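You operate a simulated robot arm through the tools that you are given. There is no shell and no other tool. Be economical: measure what you need, move in short steps, check, and stop when the job is done.

Carry out the task below with a simulated robot arm. There is one attempt and no reset: what you move stays moved.

JOB
Put things in order on the measuring bench. At the end: the yellow tin from the measuring bench stands where the red cup stood; the red cup from the measuring bench stands where the clear jar (marked "MUNG") stood; the brown clod from the measuring bench stands where the yellow tin stood; the clear jar from the measuring bench is on the brown carton (marked "NUTS"); whatever was shut is shut again. Leave all else as you found it, and nothing knocked over.

It is judged by the outcome, as a careful person would: the job done as asked, and still so three seconds after it is handed in. It fails if anything else is knocked over, pushed out of place, dropped, spilled or broken.

ROBOT AND FRAMES
A 7-joint arm with a two-finger parallel gripper, fixed in place. Base frame: the origin is at the foot of the arm, x ahead of it, y to its left, z up; the work surface is at about z = 0.8. Units: m, rad, N and s.
With the tool pointing down near the work surface it reaches from about 0.3 to 0.7 m from the base axis. Its first joint turns from -1.152 to 1.152 rad. Payload 1.57 kg.
Tool frame: the origin (TCP) lies between the finger pads and is the grasp point; the fingertips stand 0.03 m ahead of it; z points along the fingers, y is the line along which they close. Largest opening 0.11 m; finger width 0.024, thickness 0.012; the body of the gripper, 0.048 by 0.112 m, starts 0.078 m behind the TCP.
Orientation is told as [roll, pitch, yaw] about the base's x, y, z axes, in that order, counted from this pose: with the fingers straight down and closing along the base's y, the tool's x points along the base's -x, its y along +y and its z along -z.

CONTROLS
- The arm moves only by the tool apply_moves. Its argument "series" is a list that holds one entry, the list of rows, each a list of 6 numbers: the shift along the tool's x, y, z in m, then the turn, a rotation vector about the tool's x, y, z in rad. In form: [[[tx, ty, tz, rx, ry, rz], ...]]. A call has 1 to 20 rows; each row shifts and turns the commanded pose from where the row before left it, along the tool's axes as they then stand. "gripper" is the closure in counts, from 0 (fully open) to 255 (shut), set as the call begins (left out, the last holds). Rows are played at 5 a second. More than 0.05 m and 0.15 rad between two rows, or a gripper value outside its range, and nothing of the call is played. Where a pose cannot be reached the arm comes as near as it can. A force on the tool above 40 N (or 10 N above the force at the start of the call, whichever is more), or a blocked arm, ends the call early, and 0.2 s more pass. The fingers move at their own pace (about 0.108 m/s each) and stop on an object; they squeeze with about 41 N. The grip force told is the motor's: it shows also when the fingers shut on nothing. Time passes only in rows, and 0.2 s behind the last, so rows that do not move let the fingers close. The reply holds the time, the measured pose of the TCP, the force on the tool along the base axes, the opening and the grip force, in the units named above and with some noise.
- Cameras (640 x 400 px; columns grow to the right, rows downward): "scene" is fixed at [0.1585, -0.3895, 1.3966]; the picture's right is [0.82, -0.58, 0.00], its down [-0.36, -0.51, -0.78] and it looks along [0.45, 0.64, -0.63] (base axes); focal length 354 px, centre (320, 200). "wrist" rides on the gripper at [-0.036, 0, -0.08] in the tool frame; the picture's right is [0.00, -1.00, 0.00], its down [0.97, 0.00, -0.24] and it looks along [0.24, 0.00, 0.97] (tool axes); focal length 218 px, centre (320, 200). There is no depth. A picture from a camera that has moved, and an enlarged one, comes with that camera's place and axes in the base frame and with its lens.
- get_image(camera): a new picture of that camera. The clock stands still meanwhile.
- close_up(camera, box): a new picture of the part [left, top, right, bottom] of that camera's present view, enlarged. The clock stands still meanwhile.
- hand_in(): hands the job in; it is judged then, once.

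Go step by step. Nothing tells you positions but the pictures and the camera data: compare them with the known pose of the tool, close in by small moves and look again before you grip or let go. The budget is 120 turns and 68 pictures, counting those below and the enlarged ones. Unless the task says otherwise, let go and move clear before handing in, and close with one line.

The tools are called after "Emit:" by a JSON object that holds its "name" and its "arguments". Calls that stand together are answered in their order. apply_moves: Moves the arm, as the interface text tells. Its arguments: {"type":"object","properties":{"series":{"type":"array"},"gripper":{"type":"number"}},"required":["series"]} The other tools are called the same way: get_image (camera) takes a picture; close_up (camera, box) takes an enlarged picture of a part of a camera's view; hand_in () hands the job in.

At the start:

```text
clock: 0.0
tcp_pos: [0.4038, 0.1047, 1.1348]
ee_rot: [-0.001, 0.0, -0.001]
ft_force: [0.3, 0.2, 0.0]
finger_gap: 0.11
finger_force: 0.1
```

scene: 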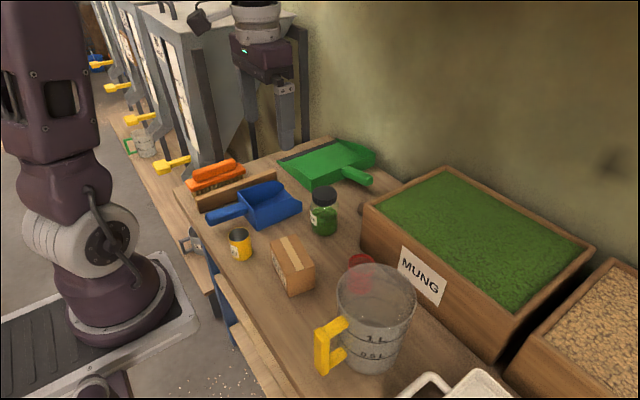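
wrist: 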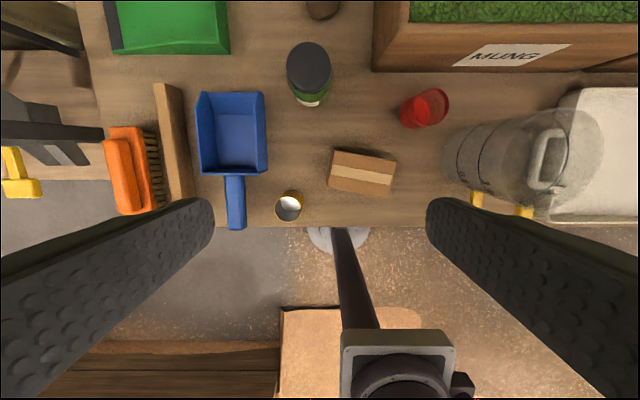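

I see a yellow tin, a small carton, a green-filled jar with a dark lid, a red cup behind a big measuring jug, and perhaps a brown clod near the bin. I'll take enlarged views first.

Emit:
{"name": "close_up", "arguments": {"camera": "scene", "box": [170, 130, 410, 310]}}

Emit:
{"name": "close_up", "arguments": {"camera": "wrist", "box": [180, 0, 500, 230]}}

```text
2.22 times, centred on (290, 220) of scene
camera zoom: at [0.1585, -0.3895, 1.3966], right [0.82, -0.58, 0.0], down [-0.36, -0.51, -0.78], along [0.45, 0.64, -0.63], focal length 787 px, centre (387, 156)
```

zoom: 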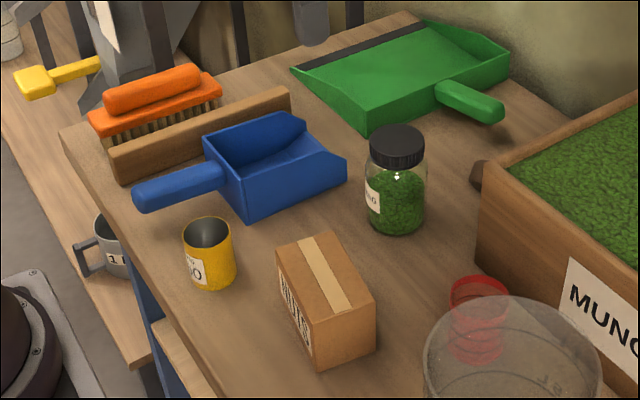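

```text
1.74 times, centred on (340, 115) of wrist
camera zoom: at [0.4396, 0.1055, 1.2147], right [0.0, -1.0, 0.0], down [-0.97, 0.0, 0.24], along [-0.24, 0.0, -0.97], focal length 380 px, centre (285, 348)
```

zoom: 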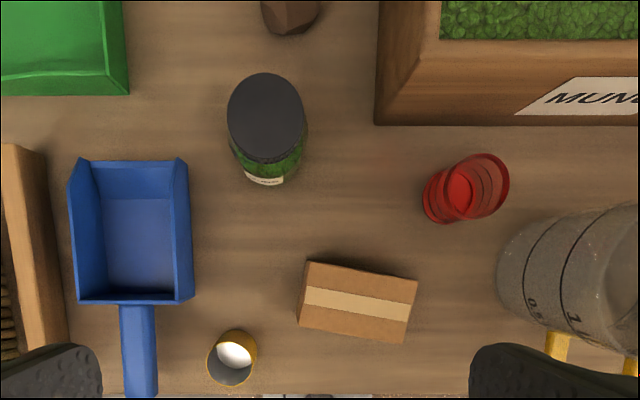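

The jar is near (0.533, 0.122), the cup near (0.496, -0.060), the tin near (0.335, 0.160), the carton top near (0.395, 0.04, 0.873) and the clod near (0.64, 0.10). I'm moving above the jar to refine these.

Emit:
{"name": "apply_moves", "arguments": {"series": [[[-0.032, 0.0043, 0.01, 0, 0, 0], [-0.032, 0.0043, 0.01, 0, 0, 0], [-0.032, 0.0043, 0.01, 0, 0, 0], [-0.033, 0.0043, 0.01, 0, 0, 0], [0, 0, 0, 0, 0, 0]]], "gripper": 0}}

Emit:
{"name": "get_image", "arguments": {"camera": "wrist"}}

Emit:
{"name": "close_up", "arguments": {"camera": "wrist", "box": [200, 60, 440, 260]}}

```text
clock: 1.2
tcp_pos: [0.5332, 0.1221, 1.0939]
ee_rot: [0.0, 0.0, -0.001]
ft_force: [0.5, 0.2, -0.3]
finger_gap: 0.11
finger_force: 0.0
```

```text
63 pictures are left
camera wrist: at [0.5688, 0.123, 1.1742], right [0.0, -1.0, 0.0], down [-0.97, 0.0, 0.24], along [-0.24, 0.0, -0.97], focal length 218 px, centre (320, 200)
```

wrist: 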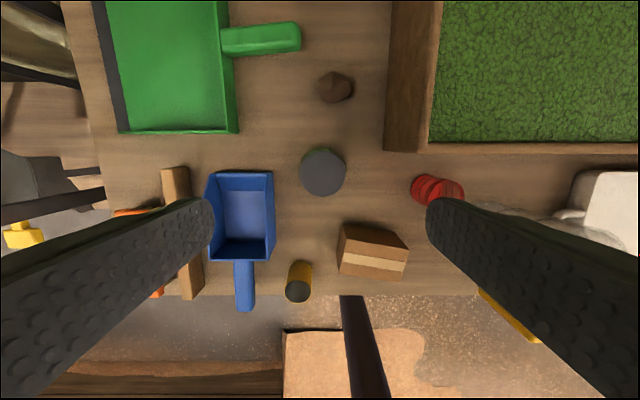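

```text
2.00 times, centred on (320, 160) of wrist
camera zoom: at [0.5688, 0.123, 1.1742], right [0.0, -1.0, 0.0], down [-0.97, 0.0, 0.24], along [-0.24, 0.0, -0.97], focal length 436 px, centre (320, 280)
```

zoom: 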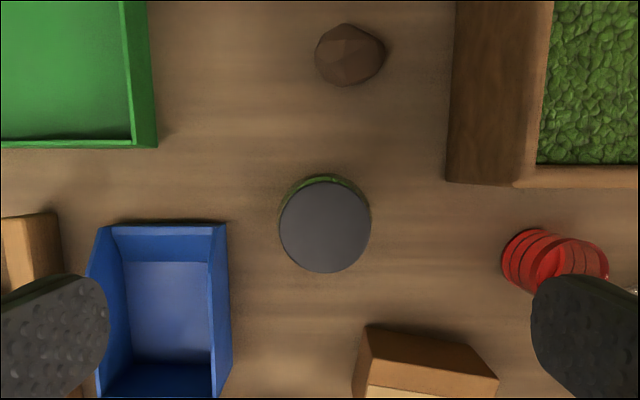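

The jar axis is at about (0.537, 0.120). I'll partly close the fingers to clear the blue scoop, then lower around the jar body.

Emit:
{"name": "apply_moves", "arguments": {"series": [[[-0.0038, -0.002, 0.0, 0, 0, 0], [0, 0, 0.04, 0, 0, 0], [0, 0, 0.04, 0, 0, 0], [0, 0, 0.035, 0, 0, 0], [0, 0, 0.035, 0, 0, 0], [0, 0, 0.0, 0, 0, 0]]], "gripper": 46}}

Emit:
{"name": "get_image", "arguments": {"camera": "wrist"}}

Emit:
{"name": "close_up", "arguments": {"camera": "scene", "box": [230, 130, 420, 250]}}

```text
clock: 2.6
tcp_pos: [0.5369, 0.1218, 0.9427]
ee_rot: [0.0, 0.0, -0.001]
ft_force: [0.2, 0.2, -0.6]
finger_gap: 0.0902
finger_force: 0.1
```

```text
61 pictures are left
camera wrist: at [0.5723, 0.1211, 1.0243], right [0.0, -1.0, 0.0], down [-0.97, 0.0, 0.24], along [-0.24, 0.0, -0.97], focal length 218 px, centre (320, 200)
```

wrist: 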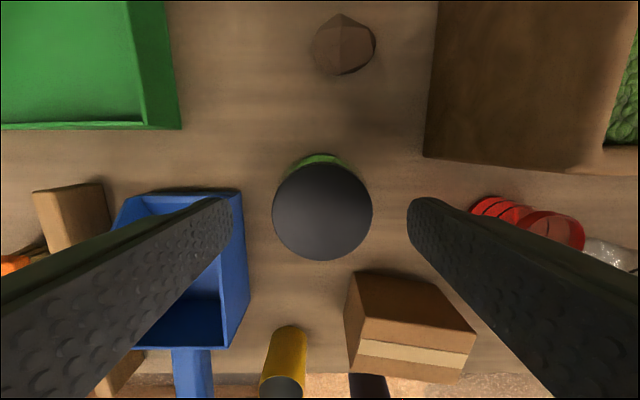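

```text
3.33 times, centred on (325, 190) of scene
camera zoom: at [0.1585, -0.3895, 1.3966], right [0.82, -0.58, 0.0], down [-0.36, -0.51, -0.78], along [0.45, 0.64, -0.63], focal length 1181 px, centre (303, 233)
```

zoom: 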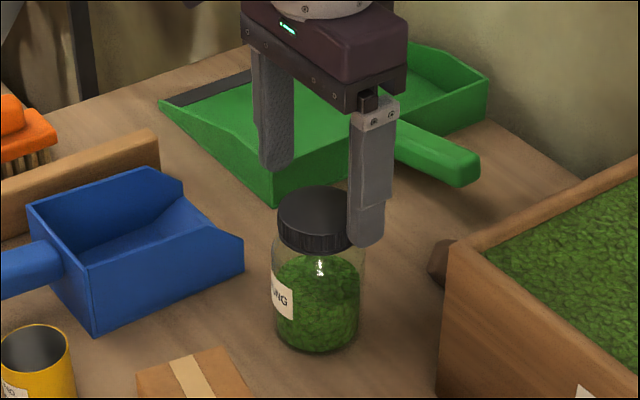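

The jar is centred between the fingers. I'll descend and close on the body.

Emit:
{"name": "apply_moves", "arguments": {"series": [[[-0.001, -0.001, 0.035, 0, 0, 0], [0, 0, 0.035, 0, 0, 0], [0, 0, 0.024, 0, 0, 0], [0, 0, 0.0, 0, 0, 0]]]}}

Emit:
{"name": "apply_moves", "arguments": {"series": [[[0, 0, 0, 0, 0, 0], [0, 0, 0, 0, 0, 0], [0, 0, 0, 0, 0, 0], [0, 0, 0, 0, 0, 0]]], "gripper": 255}}

Emit:
{"name": "close_up", "arguments": {"camera": "scene", "box": [230, 130, 420, 250]}}

```text
clock: 3.6
tcp_pos: [0.5374, 0.1194, 0.8494]
ee_rot: [0.001, 0.0, -0.001]
ft_force: [-0.2, 0.4, -0.5]
finger_gap: 0.0902
finger_force: 0.1
```

```text
clock: 4.6
tcp_pos: [0.5361, 0.1194, 0.8503]
ee_rot: [-0.001, 0.0, 0.001]
ft_force: [-0.4, -0.7, 0.3]
finger_gap: 0.0646
finger_force: 40.9
```

```text
3.33 times, centred on (325, 190) of scene
camera zoom: at [0.1585, -0.3894, 1.3966], right [0.82, -0.58, 0.0], down [-0.36, -0.51, -0.78], along [0.45, 0.64, -0.63], focal length 1181 px, centre (303, 233)
```

zoom: 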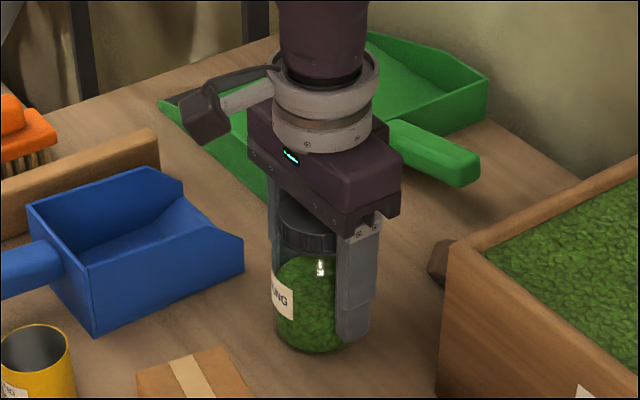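

The jar is gripped (65 mm). I'll lift it clear and re-measure the carton.

Emit:
{"name": "apply_moves", "arguments": {"series": [[[0, 0, -0.03, 0, 0, 0], [0, 0, -0.045, 0, 0, 0], [0, 0, -0.045, 0, 0, 0], [0, 0, -0.045, 0, 0, 0], [0, 0, -0.035, 0, 0, 0], [0, 0, 0, 0, 0, 0]]]}}

Emit:
{"name": "get_image", "arguments": {"camera": "wrist"}}

Emit:
{"name": "close_up", "arguments": {"camera": "scene", "box": [240, 210, 360, 310]}}

```text
clock: 6.0
tcp_pos: [0.5372, 0.1194, 1.052]
ee_rot: [-0.002, 0.001, 0.0]
ft_force: [0.2, -0.3, -3.4]
finger_gap: 0.0648
finger_force: 41.3
```

```text
58 pictures are left
camera wrist: at [0.5739, 0.1193, 1.1324], right [0.0, -1.0, 0.0], down [-0.97, 0.0, 0.24], along [-0.24, 0.0, -0.97], focal length 218 px, centre (320, 200)
```

wrist: 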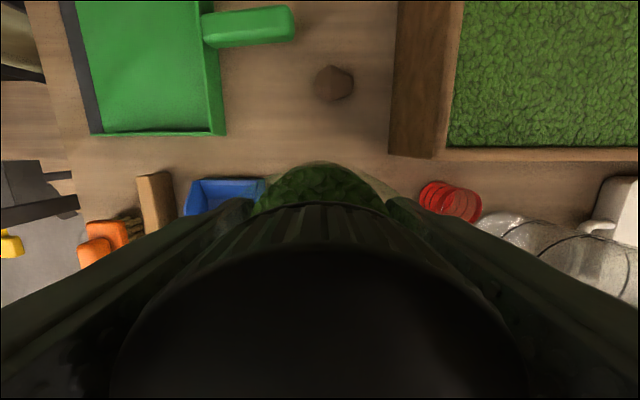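

```text
4.00 times, centred on (300, 260) of scene
camera zoom: at [0.1585, -0.3894, 1.3966], right [0.82, -0.58, 0.0], down [-0.36, -0.51, -0.78], along [0.45, 0.64, -0.63], focal length 1417 px, centre (400, -40)
```

zoom: 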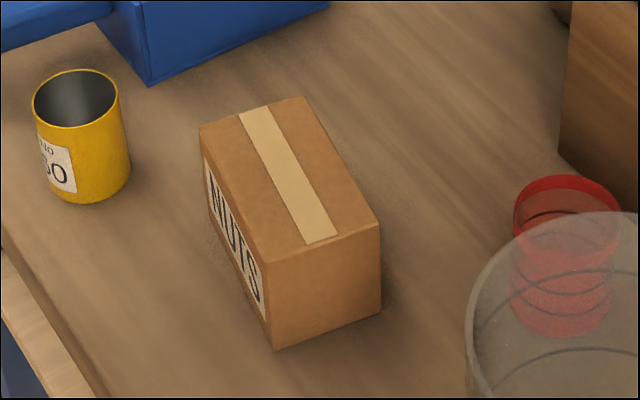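

The carton top centre is about (0.392, 0.039) with its top near z 0.868. I'll carry the jar over it, hover, and check.

Emit:
{"name": "apply_moves", "arguments": {"series": [[[0.036, -0.02, 0, 0, 0, 0], [0.036, -0.02, 0, 0, 0, 0], [0.036, -0.02, 0, 0, 0, 0], [0.037, -0.0204, 0, 0, 0, 0], [0, 0, 0.04, 0, 0, 0], [0, 0, 0.04, 0, 0, 0], [0, 0, 0.02, 0, 0, 0], [0, 0, 0.0, 0, 0, 0]]]}}

Emit:
{"name": "close_up", "arguments": {"camera": "scene", "box": [240, 190, 360, 310]}}

Emit:
{"name": "get_image", "arguments": {"camera": "wrist"}}

```text
clock: 7.8
tcp_pos: [0.3934, 0.0404, 0.9495]
ee_rot: [0.0, 0.0, 0.0]
ft_force: [0.5, -0.2, -2.2]
finger_gap: 0.0647
finger_force: 41.0
```

```text
3.33 times, centred on (300, 250) of scene
camera zoom: at [0.1585, -0.3894, 1.3966], right [0.82, -0.58, 0.0], down [-0.36, -0.51, -0.78], along [0.45, 0.64, -0.63], focal length 1181 px, centre (387, 33)
```

zoom: 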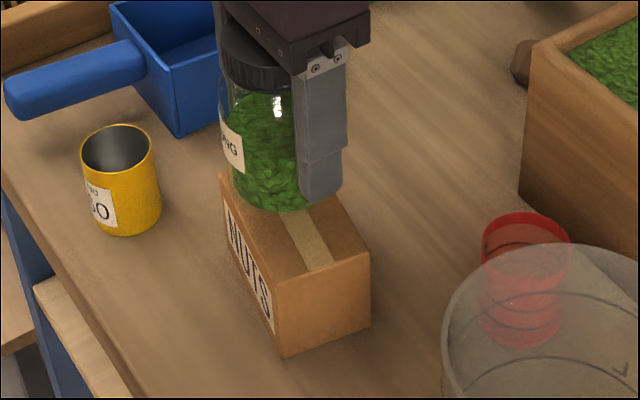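

```text
55 pictures are left
camera wrist: at [0.4298, 0.0397, 1.0296], right [0.0, -1.0, 0.0], down [-0.97, 0.0, 0.24], along [-0.24, 0.0, -0.97], focal length 218 px, centre (320, 200)
```

wrist: 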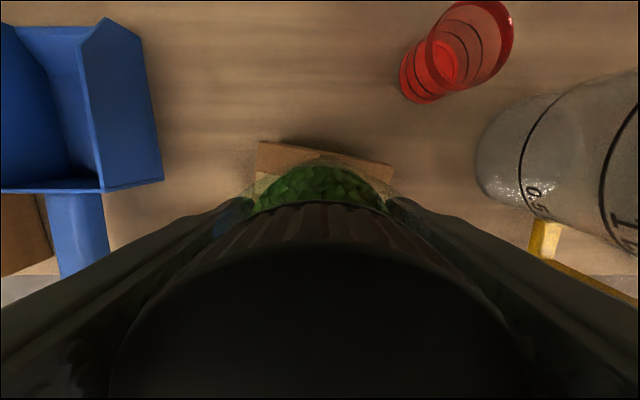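

The jar is above the carton, and the wrist view suggests a shift of +2 mm in x. I'll lower slowly to contact.

Emit:
{"name": "apply_moves", "arguments": {"series": [[[-0.002, 0.0005, 0.01, 0, 0, 0], [0, 0, 0.01, 0, 0, 0], [0, 0, 0.005, 0, 0, 0], [0, 0, 0, 0, 0, 0]]]}}

Emit:
{"name": "apply_moves", "arguments": {"series": [[[0, 0, 0.002, 0, 0, 0], [0, 0, 0.002, 0, 0, 0], [0, 0, 0, 0, 0, 0]]]}}

Emit:
{"name": "close_up", "arguments": {"camera": "scene", "box": [240, 190, 360, 310]}}

```text
clock: 8.8
tcp_pos: [0.394, 0.0388, 0.9246]
ee_rot: [-0.001, 0.0, -0.002]
ft_force: [0.0, -0.5, -2.5]
finger_gap: 0.065
finger_force: 41.5
```

```text
clock: 9.6
tcp_pos: [0.3939, 0.0402, 0.9215]
ee_rot: [0.0, 0.0, -0.001]
ft_force: [-0.2, 0.3, -3.3]
finger_gap: 0.0648
finger_force: 40.6
```

```text
3.33 times, centred on (300, 250) of scene
camera zoom: at [0.1585, -0.3895, 1.3966], right [0.82, -0.58, 0.0], down [-0.36, -0.51, -0.78], along [0.45, 0.64, -0.63], focal length 1181 px, centre (387, 33)
```

zoom: 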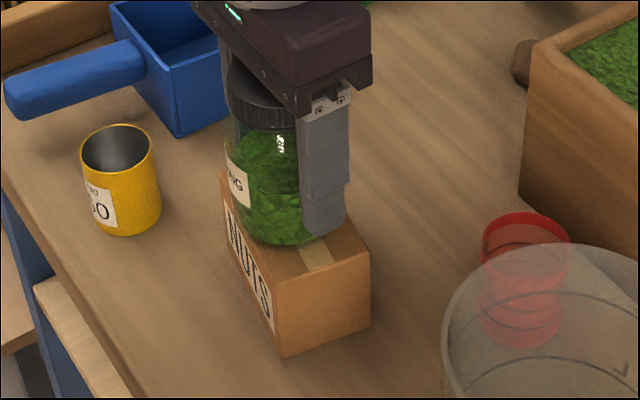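

It's not touching yet, so I'll continue in 1–2 mm steps.

Emit:
{"name": "apply_moves", "arguments": {"series": [[[-0.001, 0, 0.002, 0, 0, 0], [0, 0, 0, 0, 0, 0]]]}}

Emit:
{"name": "apply_moves", "arguments": {"series": [[[0, 0, 0.002, 0, 0, 0], [0, 0, 0, 0, 0, 0]]]}}

Emit:
{"name": "apply_moves", "arguments": {"series": [[[0, 0, 0.002, 0, 0, 0], [0, 0, 0, 0, 0, 0]]]}}

```text
clock: 10.2
tcp_pos: [0.3946, 0.0396, 0.9194]
ee_rot: [0.001, 0.0, 0.0]
ft_force: [-10.9, 0.5, 37.5]
finger_gap: 0.0651
finger_force: 41.2
```

```text
clock: 10.8
tcp_pos: [0.3951, 0.0399, 0.9171]
ee_rot: [-0.001, -0.004, 0.0]
ft_force: [-3.3, -0.5, 38.7]
finger_gap: 0.0648
finger_force: 40.9
```

```text
clock: 11.4
tcp_pos: [0.3959, 0.0389, 0.9156]
ee_rot: [0.001, -0.002, 0.0]
ft_force: [3.1, -5.6, 38.4]
finger_gap: 0.0647
finger_force: 40.9
```

There is contact (force 38 N). I'll ease up slightly and open the fingers a little.

Emit:
{"name": "apply_moves", "arguments": {"series": [[[0, 0, -0.001, 0, 0, 0], [0, 0, 0, 0, 0, 0]]]}}

Emit:
{"name": "apply_moves", "arguments": {"series": [[[0, 0, 0, 0, 0, 0], [0, 0, 0, 0, 0, 0], [0, 0, 0, 0, 0, 0]]], "gripper": 55}}

Emit:
{"name": "close_up", "arguments": {"camera": "scene", "box": [240, 190, 360, 310]}}

```text
clock: 12.0
tcp_pos: [0.3951, 0.0401, 0.9169]
ee_rot: [0.0, 0.002, 0.0]
ft_force: [0.5, -0.1, -2.7]
finger_gap: 0.0651
finger_force: 40.8
```

```text
clock: 12.8
tcp_pos: [0.3963, 0.0398, 0.9149]
ee_rot: [0.0, 0.0, 0.0]
ft_force: [-1.0, 0.4, 0.1]
finger_gap: 0.0865
finger_force: 0.1
```

```text
3.33 times, centred on (300, 250) of scene
camera zoom: at [0.1585, -0.3895, 1.3966], right [0.82, -0.58, 0.0], down [-0.36, -0.51, -0.78], along [0.45, 0.64, -0.63], focal length 1181 px, centre (387, 33)
```

zoom: 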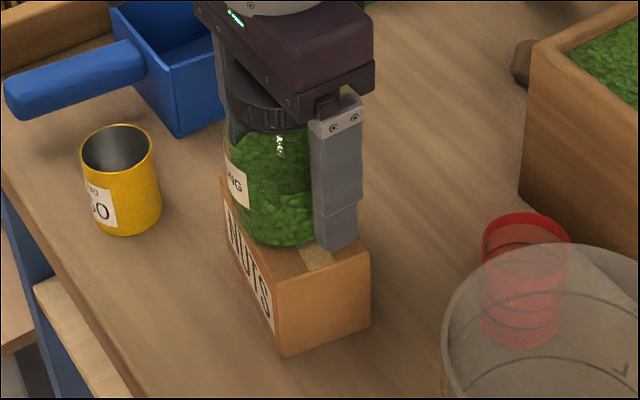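

The jar stands on the carton. I'll rise straight up, then go above the red cup.

Emit:
{"name": "apply_moves", "arguments": {"series": [[[0, 0, -0.02, 0, 0, 0], [0, 0, -0.04, 0, 0, 0], [0, 0, -0.045, 0, 0, 0], [0, 0, -0.045, 0, 0, 0], [0, 0, -0.04, 0, 0, 0], [-0.034, -0.034, 0, 0, 0, 0], [-0.034, -0.033, 0, 0, 0, 0], [-0.033, -0.033, 0, 0, 0, 0], [0, 0, 0, 0, 0, 0]]]}}

Emit:
{"name": "get_image", "arguments": {"camera": "wrist"}}

Emit:
{"name": "get_image", "arguments": {"camera": "scene"}}

```text
clock: 14.8
tcp_pos: [0.4958, -0.0626, 1.1062]
ee_rot: [0.0, 0.001, -0.001]
ft_force: [0.3, -0.2, -1.0]
finger_gap: 0.0861
finger_force: 0.1
```

```text
52 pictures are left
camera wrist: at [0.5331, -0.0627, 1.1874], right [0.0, -1.0, 0.0], down [-0.97, 0.0, 0.24], along [-0.24, 0.0, -0.97], focal length 218 px, centre (320, 200)
```

wrist: 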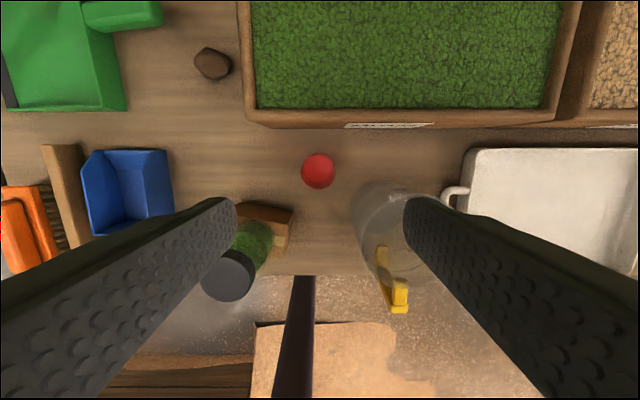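

```text
51 pictures are left
```

scene: 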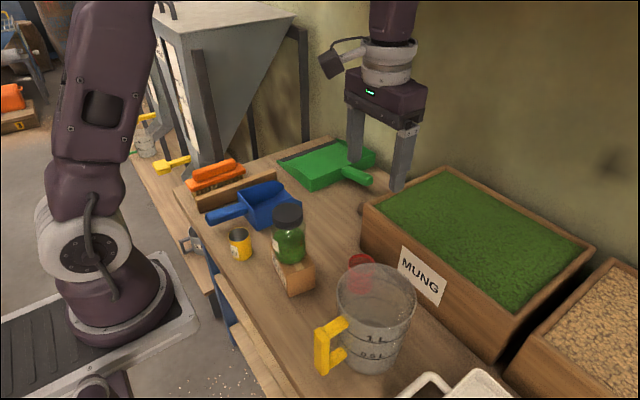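

The cup is at about (0.496, -0.060), with the jug clear by some centimetres. I'll descend partway and check.

Emit:
{"name": "apply_moves", "arguments": {"series": [[[0, 0.002, 0.04, 0, 0, 0], [0, 0, 0.04, 0, 0, 0], [0, 0, 0.04, 0, 0, 0], [0, 0, 0.03, 0, 0, 0], [0, 0, 0, 0, 0, 0]]]}}

Emit:
{"name": "get_image", "arguments": {"camera": "wrist"}}

Emit:
{"name": "close_up", "arguments": {"camera": "scene", "box": [280, 170, 440, 290]}}

```text
clock: 16.0
tcp_pos: [0.4957, -0.059, 0.9556]
ee_rot: [0.001, 0.0, 0.0]
ft_force: [0.7, -0.8, 0.0]
finger_gap: 0.0861
finger_force: 0.1
```

```text
50 pictures are left
camera wrist: at [0.5329, -0.0605, 1.0371], right [0.0, -1.0, 0.0], down [-0.97, 0.0, 0.24], along [-0.24, 0.0, -0.97], focal length 218 px, centre (320, 200)
```

wrist: 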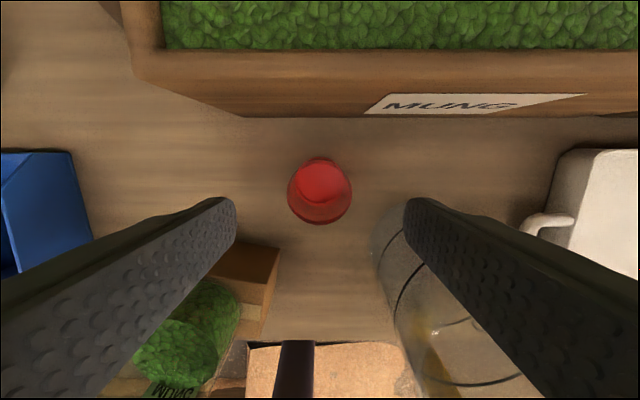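

```text
3.33 times, centred on (360, 230) of scene
camera zoom: at [0.1585, -0.3895, 1.3966], right [0.82, -0.58, 0.0], down [-0.36, -0.51, -0.78], along [0.45, 0.64, -0.63], focal length 1181 px, centre (187, 100)
```

zoom: 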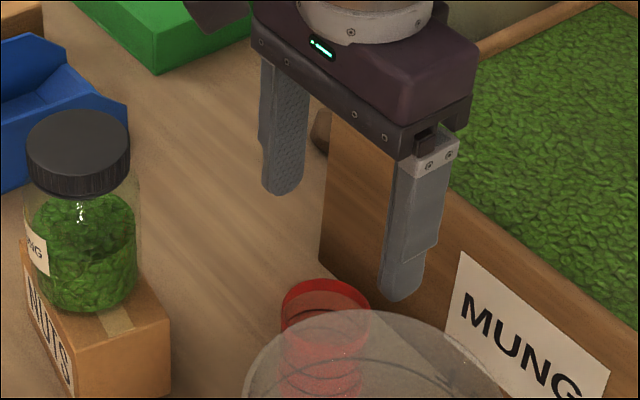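

The cup is centred. I'll descend and grip it.

Emit:
{"name": "apply_moves", "arguments": {"series": [[[0, -0.001, 0.04, 0, 0, 0], [0, 0, 0.04, 0, 0, 0], [0, 0, 0.035, 0, 0, 0], [0, 0, 0, 0, 0, 0]]]}}

Emit:
{"name": "apply_moves", "arguments": {"series": [[[0, 0, 0, 0, 0, 0], [0, 0, 0, 0, 0, 0], [0, 0, 0, 0, 0, 0], [0, 0, 0, 0, 0, 0]]], "gripper": 255}}

Emit:
{"name": "apply_moves", "arguments": {"series": [[[0, 0, -0.03, 0, 0, 0], [0, 0, -0.045, 0, 0, 0], [0, 0, -0.045, 0, 0, 0], [0, 0, -0.045, 0, 0, 0], [0, 0, -0.045, 0, 0, 0], [0, 0, 0, 0, 0, 0]]]}}

Emit:
{"name": "get_image", "arguments": {"camera": "scene"}}

```text
clock: 17.0
tcp_pos: [0.4964, -0.0593, 0.8409]
ee_rot: [-0.003, 0.0, 0.0]
ft_force: [-0.7, 1.0, -0.1]
finger_gap: 0.0863
finger_force: 0.0
```

```text
clock: 18.0
tcp_pos: [0.4966, -0.0595, 0.8414]
ee_rot: [-0.001, 0.0, 0.001]
ft_force: [-0.4, 0.1, 0.2]
finger_gap: 0.0497
finger_force: 41.0
```

```text
clock: 19.4
tcp_pos: [0.4955, -0.0596, 1.051]
ee_rot: [-0.001, 0.001, 0.0]
ft_force: [0.4, -0.1, -0.5]
finger_gap: 0.0494
finger_force: 40.9
```

```text
48 pictures are left
```

scene: 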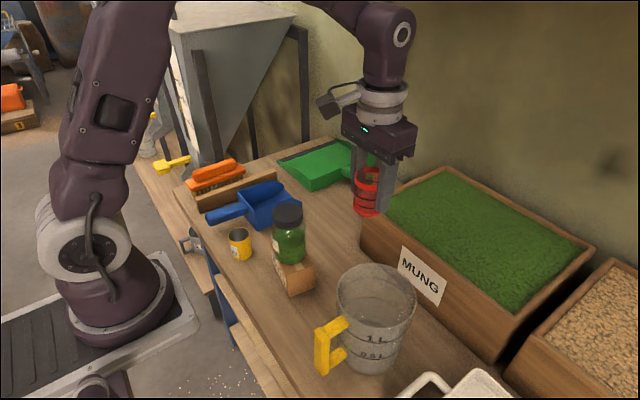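

The cup is held. I'll carry it to the jar's old place (0.537, 0.1195) and lower.

Emit:
{"name": "apply_moves", "arguments": {"series": [[[-0.0082, 0.0358, 0, 0, 0, 0], [-0.0082, 0.0358, 0, 0, 0, 0], [-0.0082, 0.0358, 0, 0, 0, 0], [-0.0082, 0.0358, 0, 0, 0, 0], [-0.0082, 0.0358, 0, 0, 0, 0], [0, 0, 0.045, 0, 0, 0], [0, 0, 0.045, 0, 0, 0], [0, 0, 0.045, 0, 0, 0], [0, 0, 0.045, 0, 0, 0], [0, 0, 0.02, 0, 0, 0], [0, 0, 0, 0, 0, 0]]]}}

Emit:
{"name": "apply_moves", "arguments": {"series": [[[0, 0, 0.005, 0, 0, 0], [0, 0, 0, 0, 0, 0]]]}}

Emit:
{"name": "close_up", "arguments": {"camera": "scene", "box": [230, 130, 420, 250]}}

```text
clock: 21.8
tcp_pos: [0.5351, 0.1206, 0.8537]
ee_rot: [-0.001, 0.001, -0.002]
ft_force: [0.5, 0.3, -1.2]
finger_gap: 0.0486
finger_force: 41.3
```

```text
clock: 22.4
tcp_pos: [0.5364, 0.1199, 0.8493]
ee_rot: [0.0, -0.001, -0.002]
ft_force: [-0.1, -1.2, 0.5]
finger_gap: 0.0485
finger_force: 41.0
```

```text
3.33 times, centred on (325, 190) of scene
camera zoom: at [0.1585, -0.3895, 1.3966], right [0.82, -0.58, 0.0], down [-0.36, -0.51, -0.78], along [0.45, 0.64, -0.63], focal length 1181 px, centre (303, 233)
```

zoom: 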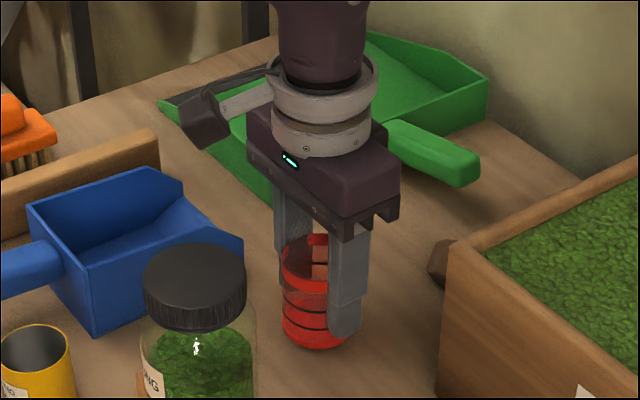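

It's near the bench. I'll step down to contact.

Emit:
{"name": "apply_moves", "arguments": {"series": [[[0, 0, 0.002, 0, 0, 0], [0, 0, 0, 0, 0, 0]]]}}

Emit:
{"name": "apply_moves", "arguments": {"series": [[[0, 0, 0.002, 0, 0, 0], [0, 0, 0, 0, 0, 0]]]}}

Emit:
{"name": "apply_moves", "arguments": {"series": [[[0, 0, 0.002, 0, 0, 0], [0, 0, 0, 0, 0, 0]]]}}

```text
clock: 23.0
tcp_pos: [0.5363, 0.1184, 0.8458]
ee_rot: [0.001, 0.0, -0.001]
ft_force: [-2.0, 0.3, 5.9]
finger_gap: 0.048
finger_force: 40.6
```

```text
clock: 23.6
tcp_pos: [0.5376, 0.1186, 0.8447]
ee_rot: [-0.001, -0.002, -0.002]
ft_force: [0.9, -2.3, 29.1]
finger_gap: 0.0472
finger_force: 40.6
```

```text
clock: 24.2
tcp_pos: [0.5356, 0.1192, 0.8406]
ee_rot: [-0.001, -0.003, 0.001]
ft_force: [4.3, -2.9, 32.2]
finger_gap: 0.0475
finger_force: 41.2
```

Contact with the bench. I'll ease up, release, rise and look.

Emit:
{"name": "apply_moves", "arguments": {"series": [[[0, 0, -0.001, 0, 0, 0], [0, 0, 0, 0, 0, 0]]]}}

Emit:
{"name": "apply_moves", "arguments": {"series": [[[0, 0, 0, 0, 0, 0], [0, 0, 0, 0, 0, 0], [0, 0, 0, 0, 0, 0]]], "gripper": 65}}

Emit:
{"name": "apply_moves", "arguments": {"series": [[[0, 0, -0.02, 0, 0, 0], [0, 0, -0.04, 0, 0, 0], [0, 0, -0.045, 0, 0, 0], [0, 0, -0.045, 0, 0, 0], [0, 0, -0.045, 0, 0, 0], [0, 0, -0.045, 0, 0, 0], [0, 0, 0, 0, 0, 0]]]}}

Emit:
{"name": "get_image", "arguments": {"camera": "wrist"}}

Emit:
{"name": "close_up", "arguments": {"camera": "scene", "box": [170, 130, 410, 310]}}

```text
clock: 24.8
tcp_pos: [0.5374, 0.1203, 0.842]
ee_rot: [-0.001, 0.001, -0.001]
ft_force: [6.6, -1.5, 17.4]
finger_gap: 0.0473
finger_force: 41.1
```

```text
clock: 25.6
tcp_pos: [0.5351, 0.1192, 0.8425]
ee_rot: [0.0, -0.001, 0.0]
ft_force: [0.5, -0.1, 0.5]
finger_gap: 0.082
finger_force: 0.2
```

```text
clock: 27.2
tcp_pos: [0.537, 0.1197, 1.0777]
ee_rot: [-0.001, 0.0, 0.0]
ft_force: [0.0, 0.3, -0.1]
finger_gap: 0.0819
finger_force: 0.1
```

```text
46 pictures are left
camera wrist: at [0.5731, 0.1196, 1.1589], right [0.0, -1.0, 0.0], down [-0.97, 0.0, 0.24], along [-0.24, 0.0, -0.97], focal length 218 px, centre (320, 200)
```

wrist: 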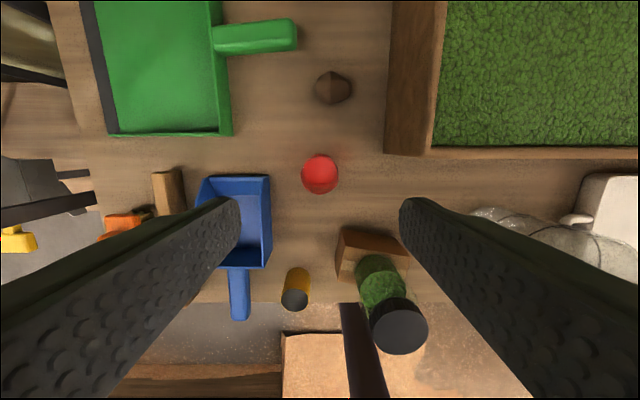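

```text
2.22 times, centred on (290, 220) of scene
camera zoom: at [0.1585, -0.3895, 1.3966], right [0.82, -0.58, 0.0], down [-0.36, -0.51, -0.78], along [0.45, 0.64, -0.63], focal length 787 px, centre (387, 156)
```

zoom: 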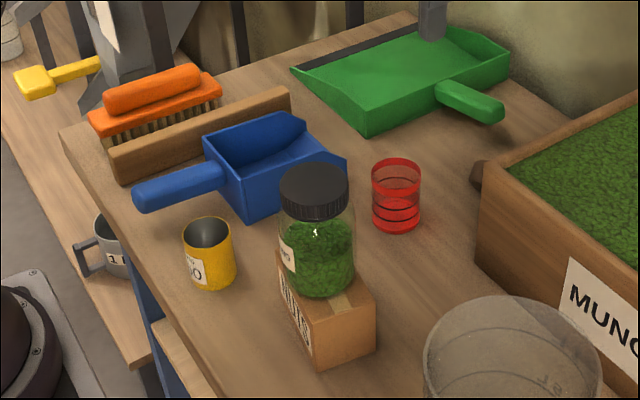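

The cup stands on the jar's old spot and the jar is steady on the carton. I'll go above the yellow tin.

Emit:
{"name": "apply_moves", "arguments": {"series": [[[0.0404, 0.0081, 0, 0, 0, 0], [0.0404, 0.0081, 0, 0, 0, 0], [0.0404, 0.0081, 0, 0, 0, 0], [0.0404, 0.0081, 0, 0, 0, 0], [0.0404, 0.0081, 0, 0, 0, 0], [0, 0, 0.04, 0, 0, 0], [0, 0, 0.04, 0, 0, 0], [0, 0, 0, 0, 0, 0]]]}}

Emit:
{"name": "get_image", "arguments": {"camera": "wrist"}}

Emit:
{"name": "close_up", "arguments": {"camera": "scene", "box": [170, 150, 330, 270]}}

```text
clock: 29.0
tcp_pos: [0.3342, 0.1604, 1.0011]
ee_rot: [0.0, 0.001, -0.001]
ft_force: [-0.9, -1.1, 0.4]
finger_gap: 0.082
finger_force: 0.1
```

```text
44 pictures are left
camera wrist: at [0.3703, 0.1603, 1.0813], right [0.0, -1.0, 0.0], down [-0.97, 0.0, 0.24], along [-0.24, 0.0, -0.97], focal length 218 px, centre (320, 200)
```

wrist: 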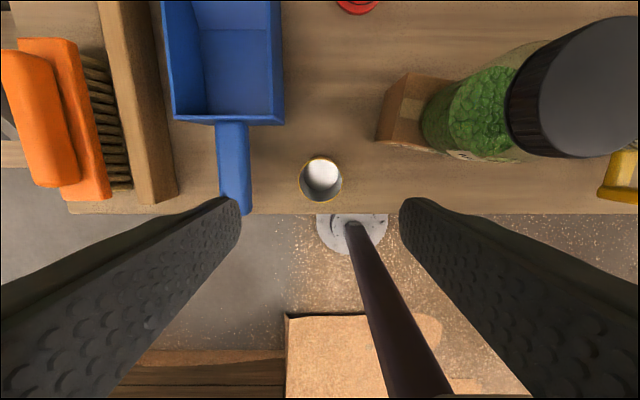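

```text
3.33 times, centred on (250, 210) of scene
camera zoom: at [0.1585, -0.3895, 1.3966], right [0.82, -0.58, 0.0], down [-0.36, -0.51, -0.78], along [0.45, 0.64, -0.63], focal length 1181 px, centre (553, 167)
```

zoom: 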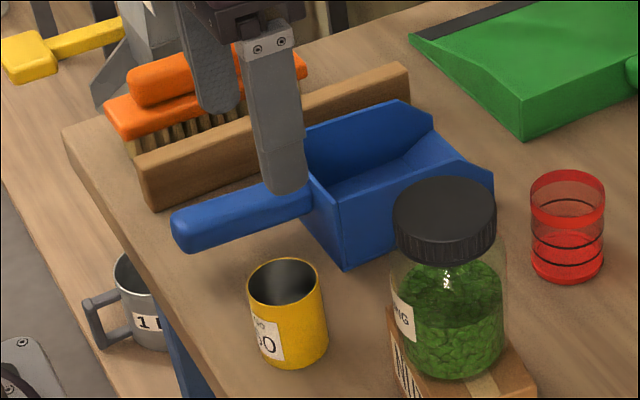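

The tin is at (0.336, 0.160). I'll descend and grip.

Emit:
{"name": "apply_moves", "arguments": {"series": [[[-0.001, 0, 0.045, 0, 0, 0], [0, 0, 0.045, 0, 0, 0], [0, 0, 0.045, 0, 0, 0], [0, 0, 0.027, 0, 0, 0], [0, 0, 0, 0, 0, 0]]]}}

Emit:
{"name": "apply_moves", "arguments": {"series": [[[0, 0, 0, 0, 0, 0], [0, 0, 0, 0, 0, 0], [0, 0, 0, 0, 0, 0], [0, 0, 0, 0, 0, 0]]], "gripper": 255}}

Emit:
{"name": "close_up", "arguments": {"camera": "scene", "box": [170, 150, 330, 270]}}

```text
clock: 30.2
tcp_pos: [0.3365, 0.161, 0.8383]
ee_rot: [0.0, 0.0, 0.0]
ft_force: [0.2, -0.1, 1.0]
finger_gap: 0.0822
finger_force: 0.0
```

```text
clock: 31.2
tcp_pos: [0.3366, 0.1628, 0.839]
ee_rot: [0.0, -0.001, 0.0]
ft_force: [-0.4, 0.3, 0.6]
finger_gap: 0.0429
finger_force: 41.7
```

```text
3.33 times, centred on (250, 210) of scene
camera zoom: at [0.1585, -0.3895, 1.3966], right [0.82, -0.58, 0.0], down [-0.36, -0.51, -0.78], along [0.45, 0.64, -0.63], focal length 1181 px, centre (553, 167)
```

zoom: 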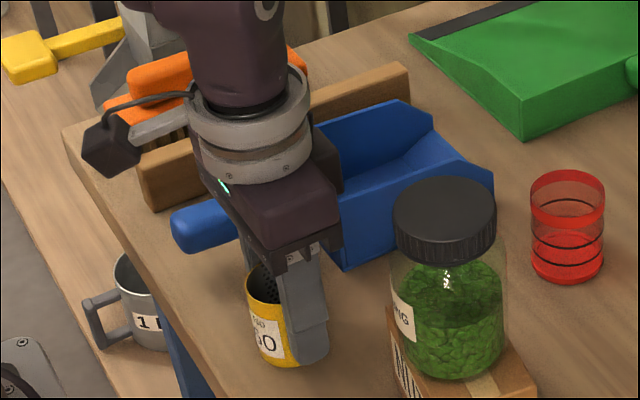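

The tin is gripped. I'll lift high, check, and carry to the cup's old place (0.4965, -0.0595).

Emit:
{"name": "apply_moves", "arguments": {"series": [[[0, 0, -0.03, 0, 0, 0], [0, 0, -0.045, 0, 0, 0], [0, 0, -0.045, 0, 0, 0], [0, 0, -0.045, 0, 0, 0], [0, 0, -0.045, 0, 0, 0], [0, 0, -0.045, 0, 0, 0], [0, 0, -0.03, 0, 0, 0], [0, 0, 0, 0, 0, 0]]]}}

Emit:
{"name": "apply_moves", "arguments": {"series": [[[-0.02667, -0.03675, 0, 0, 0, 0], [-0.02667, -0.03675, 0, 0, 0, 0], [-0.02667, -0.03675, 0, 0, 0, 0], [-0.02667, -0.03675, 0, 0, 0, 0], [-0.02667, -0.03675, 0, 0, 0, 0], [-0.02667, -0.03675, 0, 0, 0, 0], [0, 0, 0, 0, 0, 0]]]}}

Emit:
{"name": "get_image", "arguments": {"camera": "scene"}}

```text
clock: 33.0
tcp_pos: [0.3356, 0.1609, 1.124]
ee_rot: [0.001, 0.001, 0.0]
ft_force: [-0.8, -0.1, 0.2]
finger_gap: 0.042
finger_force: 41.0
```

```text
clock: 34.6
tcp_pos: [0.4964, -0.0589, 1.1234]
ee_rot: [0.002, -0.001, -0.001]
ft_force: [-0.5, 0.1, -0.1]
finger_gap: 0.0416
finger_force: 40.8
```

```text
41 pictures are left
```

scene: 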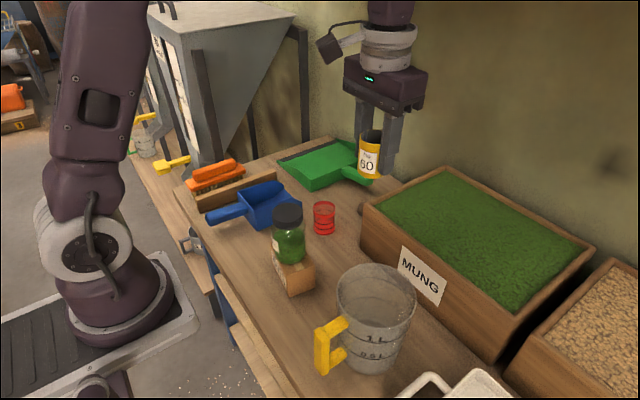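

The tin is held above the spot. I'll lower it.

Emit:
{"name": "apply_moves", "arguments": {"series": [[[0, -0.0005, 0.045, 0, 0, 0], [0, 0, 0.045, 0, 0, 0], [0, 0, 0.045, 0, 0, 0], [0, 0, 0.045, 0, 0, 0], [0, 0, 0.045, 0, 0, 0], [0, 0, 0.035, 0, 0, 0], [0, 0, 0.013, 0, 0, 0], [0, 0, 0, 0, 0, 0]]]}}

Emit:
{"name": "apply_moves", "arguments": {"series": [[[0, 0, 0.003, 0, 0, 0], [0, 0, 0, 0, 0, 0]]]}}

Emit:
{"name": "close_up", "arguments": {"camera": "scene", "box": [280, 190, 440, 310]}}

```text
clock: 36.4
tcp_pos: [0.4938, -0.0594, 0.8503]
ee_rot: [-0.001, 0.001, 0.0]
ft_force: [0.4, -0.2, -0.3]
finger_gap: 0.0416
finger_force: 40.5
```

```text
clock: 37.0
tcp_pos: [0.4956, -0.06, 0.8482]
ee_rot: [0.001, -0.001, 0.0]
ft_force: [0.9, 0.9, -0.8]
finger_gap: 0.0413
finger_force: 41.4
```

```text
3.33 times, centred on (360, 250) of scene
camera zoom: at [0.1585, -0.3895, 1.3966], right [0.82, -0.58, 0.0], down [-0.36, -0.51, -0.78], along [0.45, 0.64, -0.63], focal length 1181 px, centre (187, 33)
```

zoom: 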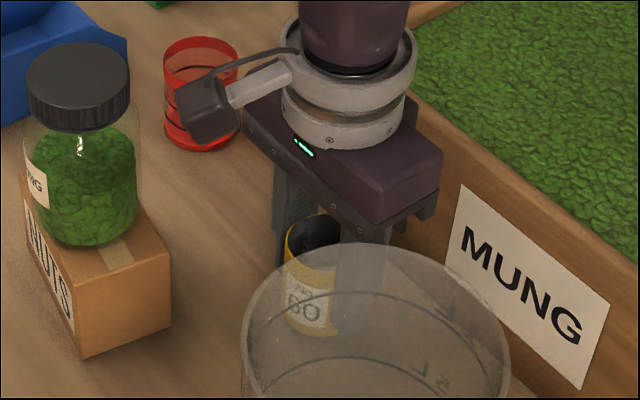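

Emit:
{"name": "apply_moves", "arguments": {"series": [[[0, 0, 0.003, 0, 0, 0], [0, 0, 0, 0, 0, 0]]]}}

Emit:
{"name": "apply_moves", "arguments": {"series": [[[0, 0, 0.002, 0, 0, 0], [0, 0, 0, 0, 0, 0]]]}}

Emit:
{"name": "apply_moves", "arguments": {"series": [[[0, 0, 0.002, 0, 0, 0], [0, 0, 0, 0, 0, 0]]]}}

```text
clock: 37.6
tcp_pos: [0.4961, -0.0602, 0.8448]
ee_rot: [0.0, 0.0, 0.001]
ft_force: [0.5, 0.7, 0.2]
finger_gap: 0.0414
finger_force: 40.7
```

```text
clock: 38.2
tcp_pos: [0.4954, -0.0615, 0.8434]
ee_rot: [-0.001, 0.001, -0.001]
ft_force: [0.2, 0.9, -0.3]
finger_gap: 0.0418
finger_force: 41.3
```

```text
clock: 38.8
tcp_pos: [0.4946, -0.0605, 0.8405]
ee_rot: [0.0, 0.0, -0.001]
ft_force: [-0.5, 0.4, -0.1]
finger_gap: 0.0415
finger_force: 41.7
```

The tin is still just off the bench (it was gripped at 0.839), so I'll continue down slightly.

Emit:
{"name": "apply_moves", "arguments": {"series": [[[0, 0, 0.0015, 0, 0, 0], [0, 0, 0, 0, 0, 0]]]}}

Emit:
{"name": "apply_moves", "arguments": {"series": [[[0, 0, 0.0015, 0, 0, 0], [0, 0, 0, 0, 0, 0]]]}}

```text
clock: 39.4
tcp_pos: [0.4955, -0.0618, 0.8398]
ee_rot: [-0.002, 0.0, -0.001]
ft_force: [-0.4, 0.2, -0.3]
finger_gap: 0.0417
finger_force: 40.9
```

```text
clock: 40.0
tcp_pos: [0.4965, -0.0599, 0.8391]
ee_rot: [-0.001, 0.001, 0.0]
ft_force: [-7.1, -0.1, 25.4]
finger_gap: 0.0416
finger_force: 40.4
```

Contact. I'll release and rise, then look.

Emit:
{"name": "apply_moves", "arguments": {"series": [[[0, 0, 0, 0, 0, 0], [0, 0, 0, 0, 0, 0], [0, 0, 0, 0, 0, 0]]], "gripper": 75}}

Emit:
{"name": "apply_moves", "arguments": {"series": [[[0, 0, -0.02, 0, 0, 0], [0, 0, -0.04, 0, 0, 0], [0, 0, -0.045, 0, 0, 0], [0, 0, -0.045, 0, 0, 0], [0, 0, -0.045, 0, 0, 0], [0, 0, -0.045, 0, 0, 0], [0, 0, 0, 0, 0, 0]]]}}

Emit:
{"name": "get_image", "arguments": {"camera": "wrist"}}

Emit:
{"name": "close_up", "arguments": {"camera": "scene", "box": [230, 150, 430, 300]}}

```text
clock: 40.8
tcp_pos: [0.4959, -0.0614, 0.8374]
ee_rot: [0.0, 0.0, 0.0]
ft_force: [-0.3, 0.1, 0.2]
finger_gap: 0.0778
finger_force: 0.0
```

```text
clock: 42.4
tcp_pos: [0.4967, -0.0624, 1.077]
ee_rot: [-0.001, 0.002, -0.001]
ft_force: [0.4, 0.6, -0.6]
finger_gap: 0.078
finger_force: 0.0
```

```text
39 pictures are left
camera wrist: at [0.5324, -0.0623, 1.1575], right [0.0, -1.0, 0.0], down [-0.97, 0.0, 0.24], along [-0.24, 0.0, -0.97], focal length 218 px, centre (320, 200)
```

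wrist: 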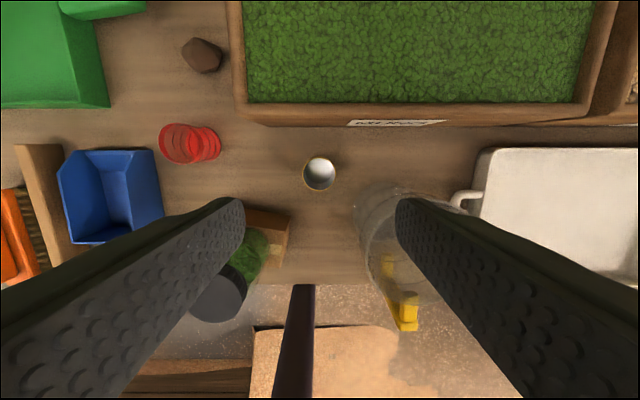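

```text
2.67 times, centred on (330, 225) of scene
camera zoom: at [0.1585, -0.3895, 1.3966], right [0.82, -0.58, 0.0], down [-0.36, -0.51, -0.78], along [0.45, 0.64, -0.63], focal length 945 px, centre (293, 133)
```

zoom: 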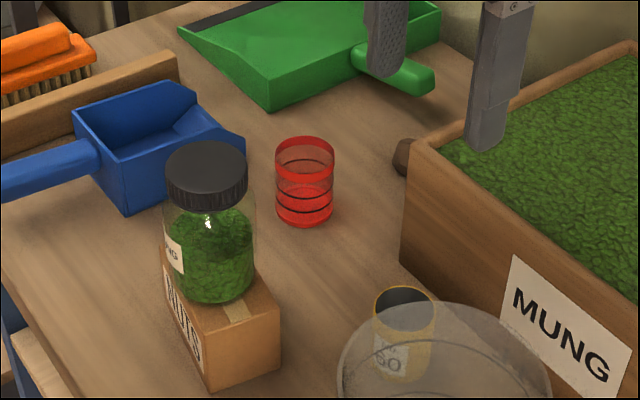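

The tin stands on the cup's old spot. Next I'll go above the clod near (0.653, 0.101).

Emit:
{"name": "apply_moves", "arguments": {"series": [[[-0.0314, 0.0325, 0, 0, 0, 0], [-0.0314, 0.0325, 0, 0, 0, 0], [-0.0314, 0.0325, 0, 0, 0, 0], [-0.0314, 0.0325, 0, 0, 0, 0], [-0.0314, 0.0325, 0, 0, 0, 0], [0, 0, 0.04, 0, 0, 0], [0, 0, 0.04, 0, 0, 0], [0, 0, 0.03, 0, 0, 0], [0, 0, 0, 0, 0, 0]]], "gripper": 46}}

Emit:
{"name": "get_image", "arguments": {"camera": "wrist"}}

Emit:
{"name": "close_up", "arguments": {"camera": "scene", "box": [260, 100, 460, 250]}}

```text
clock: 44.4
tcp_pos: [0.651, 0.1002, 0.9668]
ee_rot: [0.0, 0.0, 0.0]
ft_force: [-0.1, -0.7, 0.9]
finger_gap: 0.0902
finger_force: 0.1
```

```text
37 pictures are left
camera wrist: at [0.6883, 0.1009, 1.0477], right [0.0, -1.0, 0.0], down [-0.97, 0.0, 0.24], along [-0.24, 0.0, -0.97], focal length 218 px, centre (320, 200)
```

wrist: 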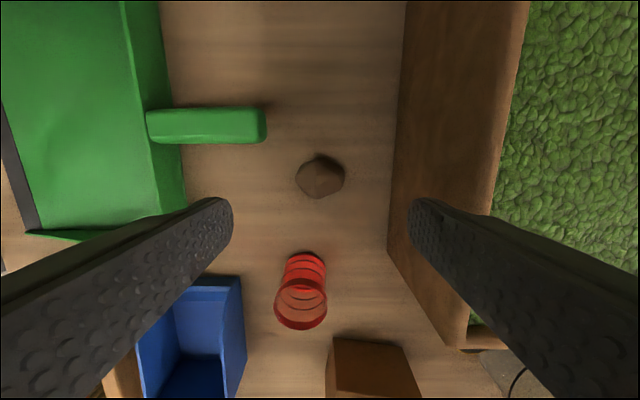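

```text
2.67 times, centred on (360, 175) of scene
camera zoom: at [0.1585, -0.3895, 1.3966], right [0.82, -0.58, 0.0], down [-0.36, -0.51, -0.78], along [0.45, 0.64, -0.63], focal length 945 px, centre (213, 267)
```

zoom: 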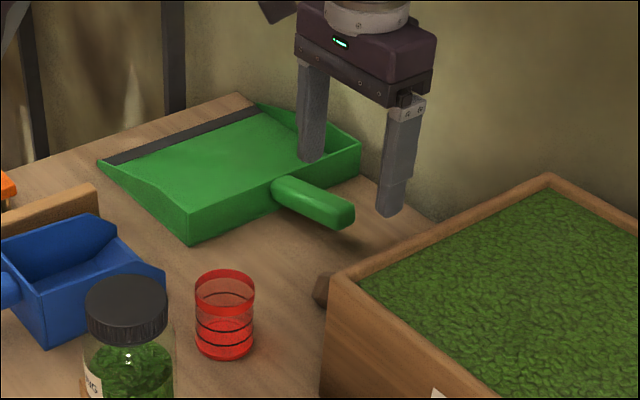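

The clod is at about (0.657, 0.101). I'll descend around it and close gently first.

Emit:
{"name": "apply_moves", "arguments": {"series": [[[-0.006, 0, 0.04, 0, 0, 0], [0, 0, 0.04, 0, 0, 0], [0, 0, 0.035, 0, 0, 0], [0, 0, 0.018, 0, 0, 0], [0, 0, 0, 0, 0, 0]]]}}

Emit:
{"name": "get_image", "arguments": {"camera": "wrist"}}

Emit:
{"name": "close_up", "arguments": {"camera": "scene", "box": [260, 100, 460, 250]}}

```text
clock: 45.6
tcp_pos: [0.6571, 0.1019, 0.8339]
ee_rot: [0.001, 0.0, 0.0]
ft_force: [-0.2, 0.1, 0.2]
finger_gap: 0.0904
finger_force: 0.0
```

```text
35 pictures are left
camera wrist: at [0.694, 0.1024, 0.9157], right [0.0, -1.0, 0.0], down [-0.97, 0.0, 0.24], along [-0.24, 0.0, -0.97], focal length 218 px, centre (320, 200)
```

wrist: 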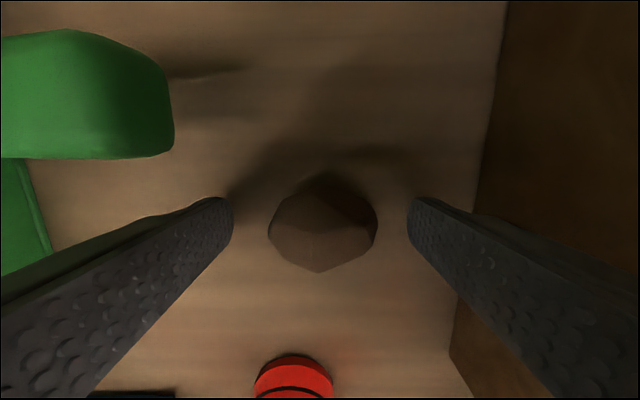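

```text
2.67 times, centred on (360, 175) of scene
camera zoom: at [0.1585, -0.3895, 1.3966], right [0.82, -0.58, 0.0], down [-0.36, -0.51, -0.78], along [0.45, 0.64, -0.63], focal length 945 px, centre (213, 267)
```

zoom: 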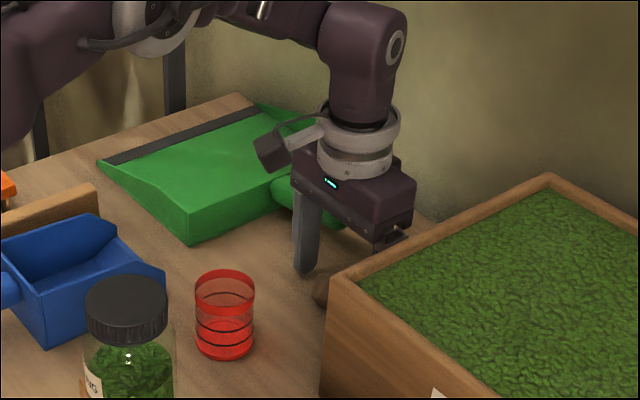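

The clod is centred between the fingers. I'll close to light contact.

Emit:
{"name": "apply_moves", "arguments": {"series": [[[0, 0, 0, 0, 0, 0], [0, 0, 0, 0, 0, 0], [0, 0, 0, 0, 0, 0], [0, 0, 0, 0, 0, 0]]], "gripper": 145}}

```text
clock: 46.6
tcp_pos: [0.6575, 0.1028, 0.835]
ee_rot: [-0.002, 0.0, -0.001]
ft_force: [0.2, -0.9, 0.1]
finger_gap: 0.0529
finger_force: 41.3
```

It's held at 53 mm. I'll lift and check.

Emit:
{"name": "apply_moves", "arguments": {"series": [[[0, 0, 0, 0, 0, 0], [0, 0, -0.02, 0, 0, 0], [0, 0, -0.04, 0, 0, 0], [0, 0, -0.04, 0, 0, 0], [0, 0, -0.04, 0, 0, 0], [0, 0, -0.04, 0, 0, 0], [0, 0, -0.04, 0, 0, 0], [0, 0, 0, 0, 0, 0]]], "gripper": 255}}

Emit:
{"name": "get_image", "arguments": {"camera": "wrist"}}

Emit:
{"name": "close_up", "arguments": {"camera": "scene", "box": [260, 50, 460, 200]}}

```text
clock: 48.4
tcp_pos: [0.6587, 0.103, 1.0536]
ee_rot: [-0.001, 0.0, 0.0]
ft_force: [-0.1, 0.3, -0.7]
finger_gap: 0.0527
finger_force: 41.0
```

```text
33 pictures are left
camera wrist: at [0.6944, 0.1022, 1.1352], right [0.0, -1.0, 0.0], down [-0.97, 0.0, 0.24], along [-0.24, 0.0, -0.97], focal length 218 px, centre (320, 200)
```

wrist: 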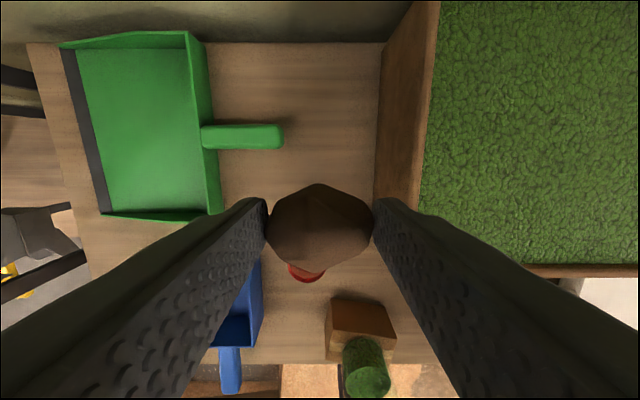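

```text
2.67 times, centred on (360, 125) of scene
camera zoom: at [0.1585, -0.3895, 1.3966], right [0.82, -0.58, 0.0], down [-0.36, -0.51, -0.78], along [0.45, 0.64, -0.63], focal length 945 px, centre (213, 400)
```

zoom: 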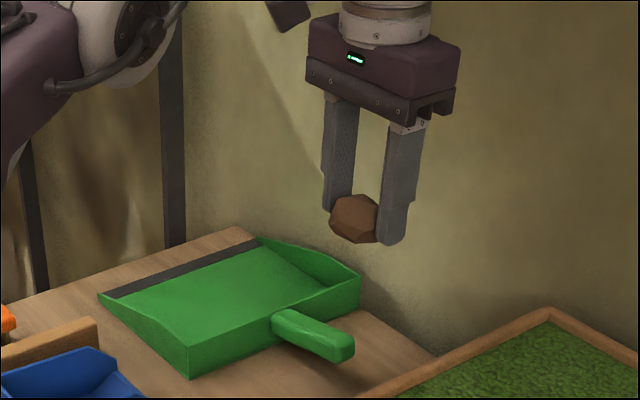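

The clod is secure. I'll carry it to the tin's old place (0.3365, 0.161) and lower.

Emit:
{"name": "apply_moves", "arguments": {"series": [[[0.0401, 0.0073, 0, 0, 0, 0], [0.0401, 0.0073, 0, 0, 0, 0], [0.0401, 0.0073, 0, 0, 0, 0], [0.0401, 0.0073, 0, 0, 0, 0], [0.0401, 0.0073, 0, 0, 0, 0], [0.0401, 0.0073, 0, 0, 0, 0], [0.0401, 0.0073, 0, 0, 0, 0], [0.0401, 0.0073, 0, 0, 0, 0], [0, 0, 0, 0, 0, 0], [0, 0, 0.045, 0, 0, 0], [0, 0, 0.045, 0, 0, 0], [0, 0, 0.045, 0, 0, 0], [0, 0, 0.04, 0, 0, 0], [0, 0, 0.03, 0, 0, 0], [0, 0, 0, 0, 0, 0]]]}}

Emit:
{"name": "close_up", "arguments": {"camera": "scene", "box": [170, 150, 330, 270]}}

```text
clock: 51.6
tcp_pos: [0.3367, 0.1606, 0.8487]
ee_rot: [0.001, 0.0, -0.001]
ft_force: [0.1, 0.4, -0.1]
finger_gap: 0.0528
finger_force: 41.0
```

```text
3.33 times, centred on (250, 210) of scene
camera zoom: at [0.1585, -0.3894, 1.3966], right [0.82, -0.58, 0.0], down [-0.36, -0.51, -0.78], along [0.45, 0.64, -0.63], focal length 1181 px, centre (553, 167)
```

zoom: 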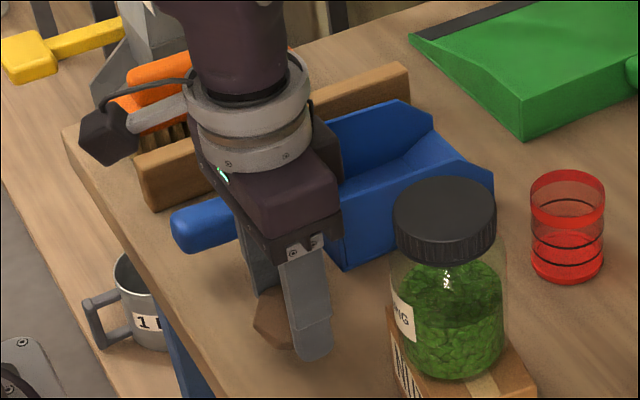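

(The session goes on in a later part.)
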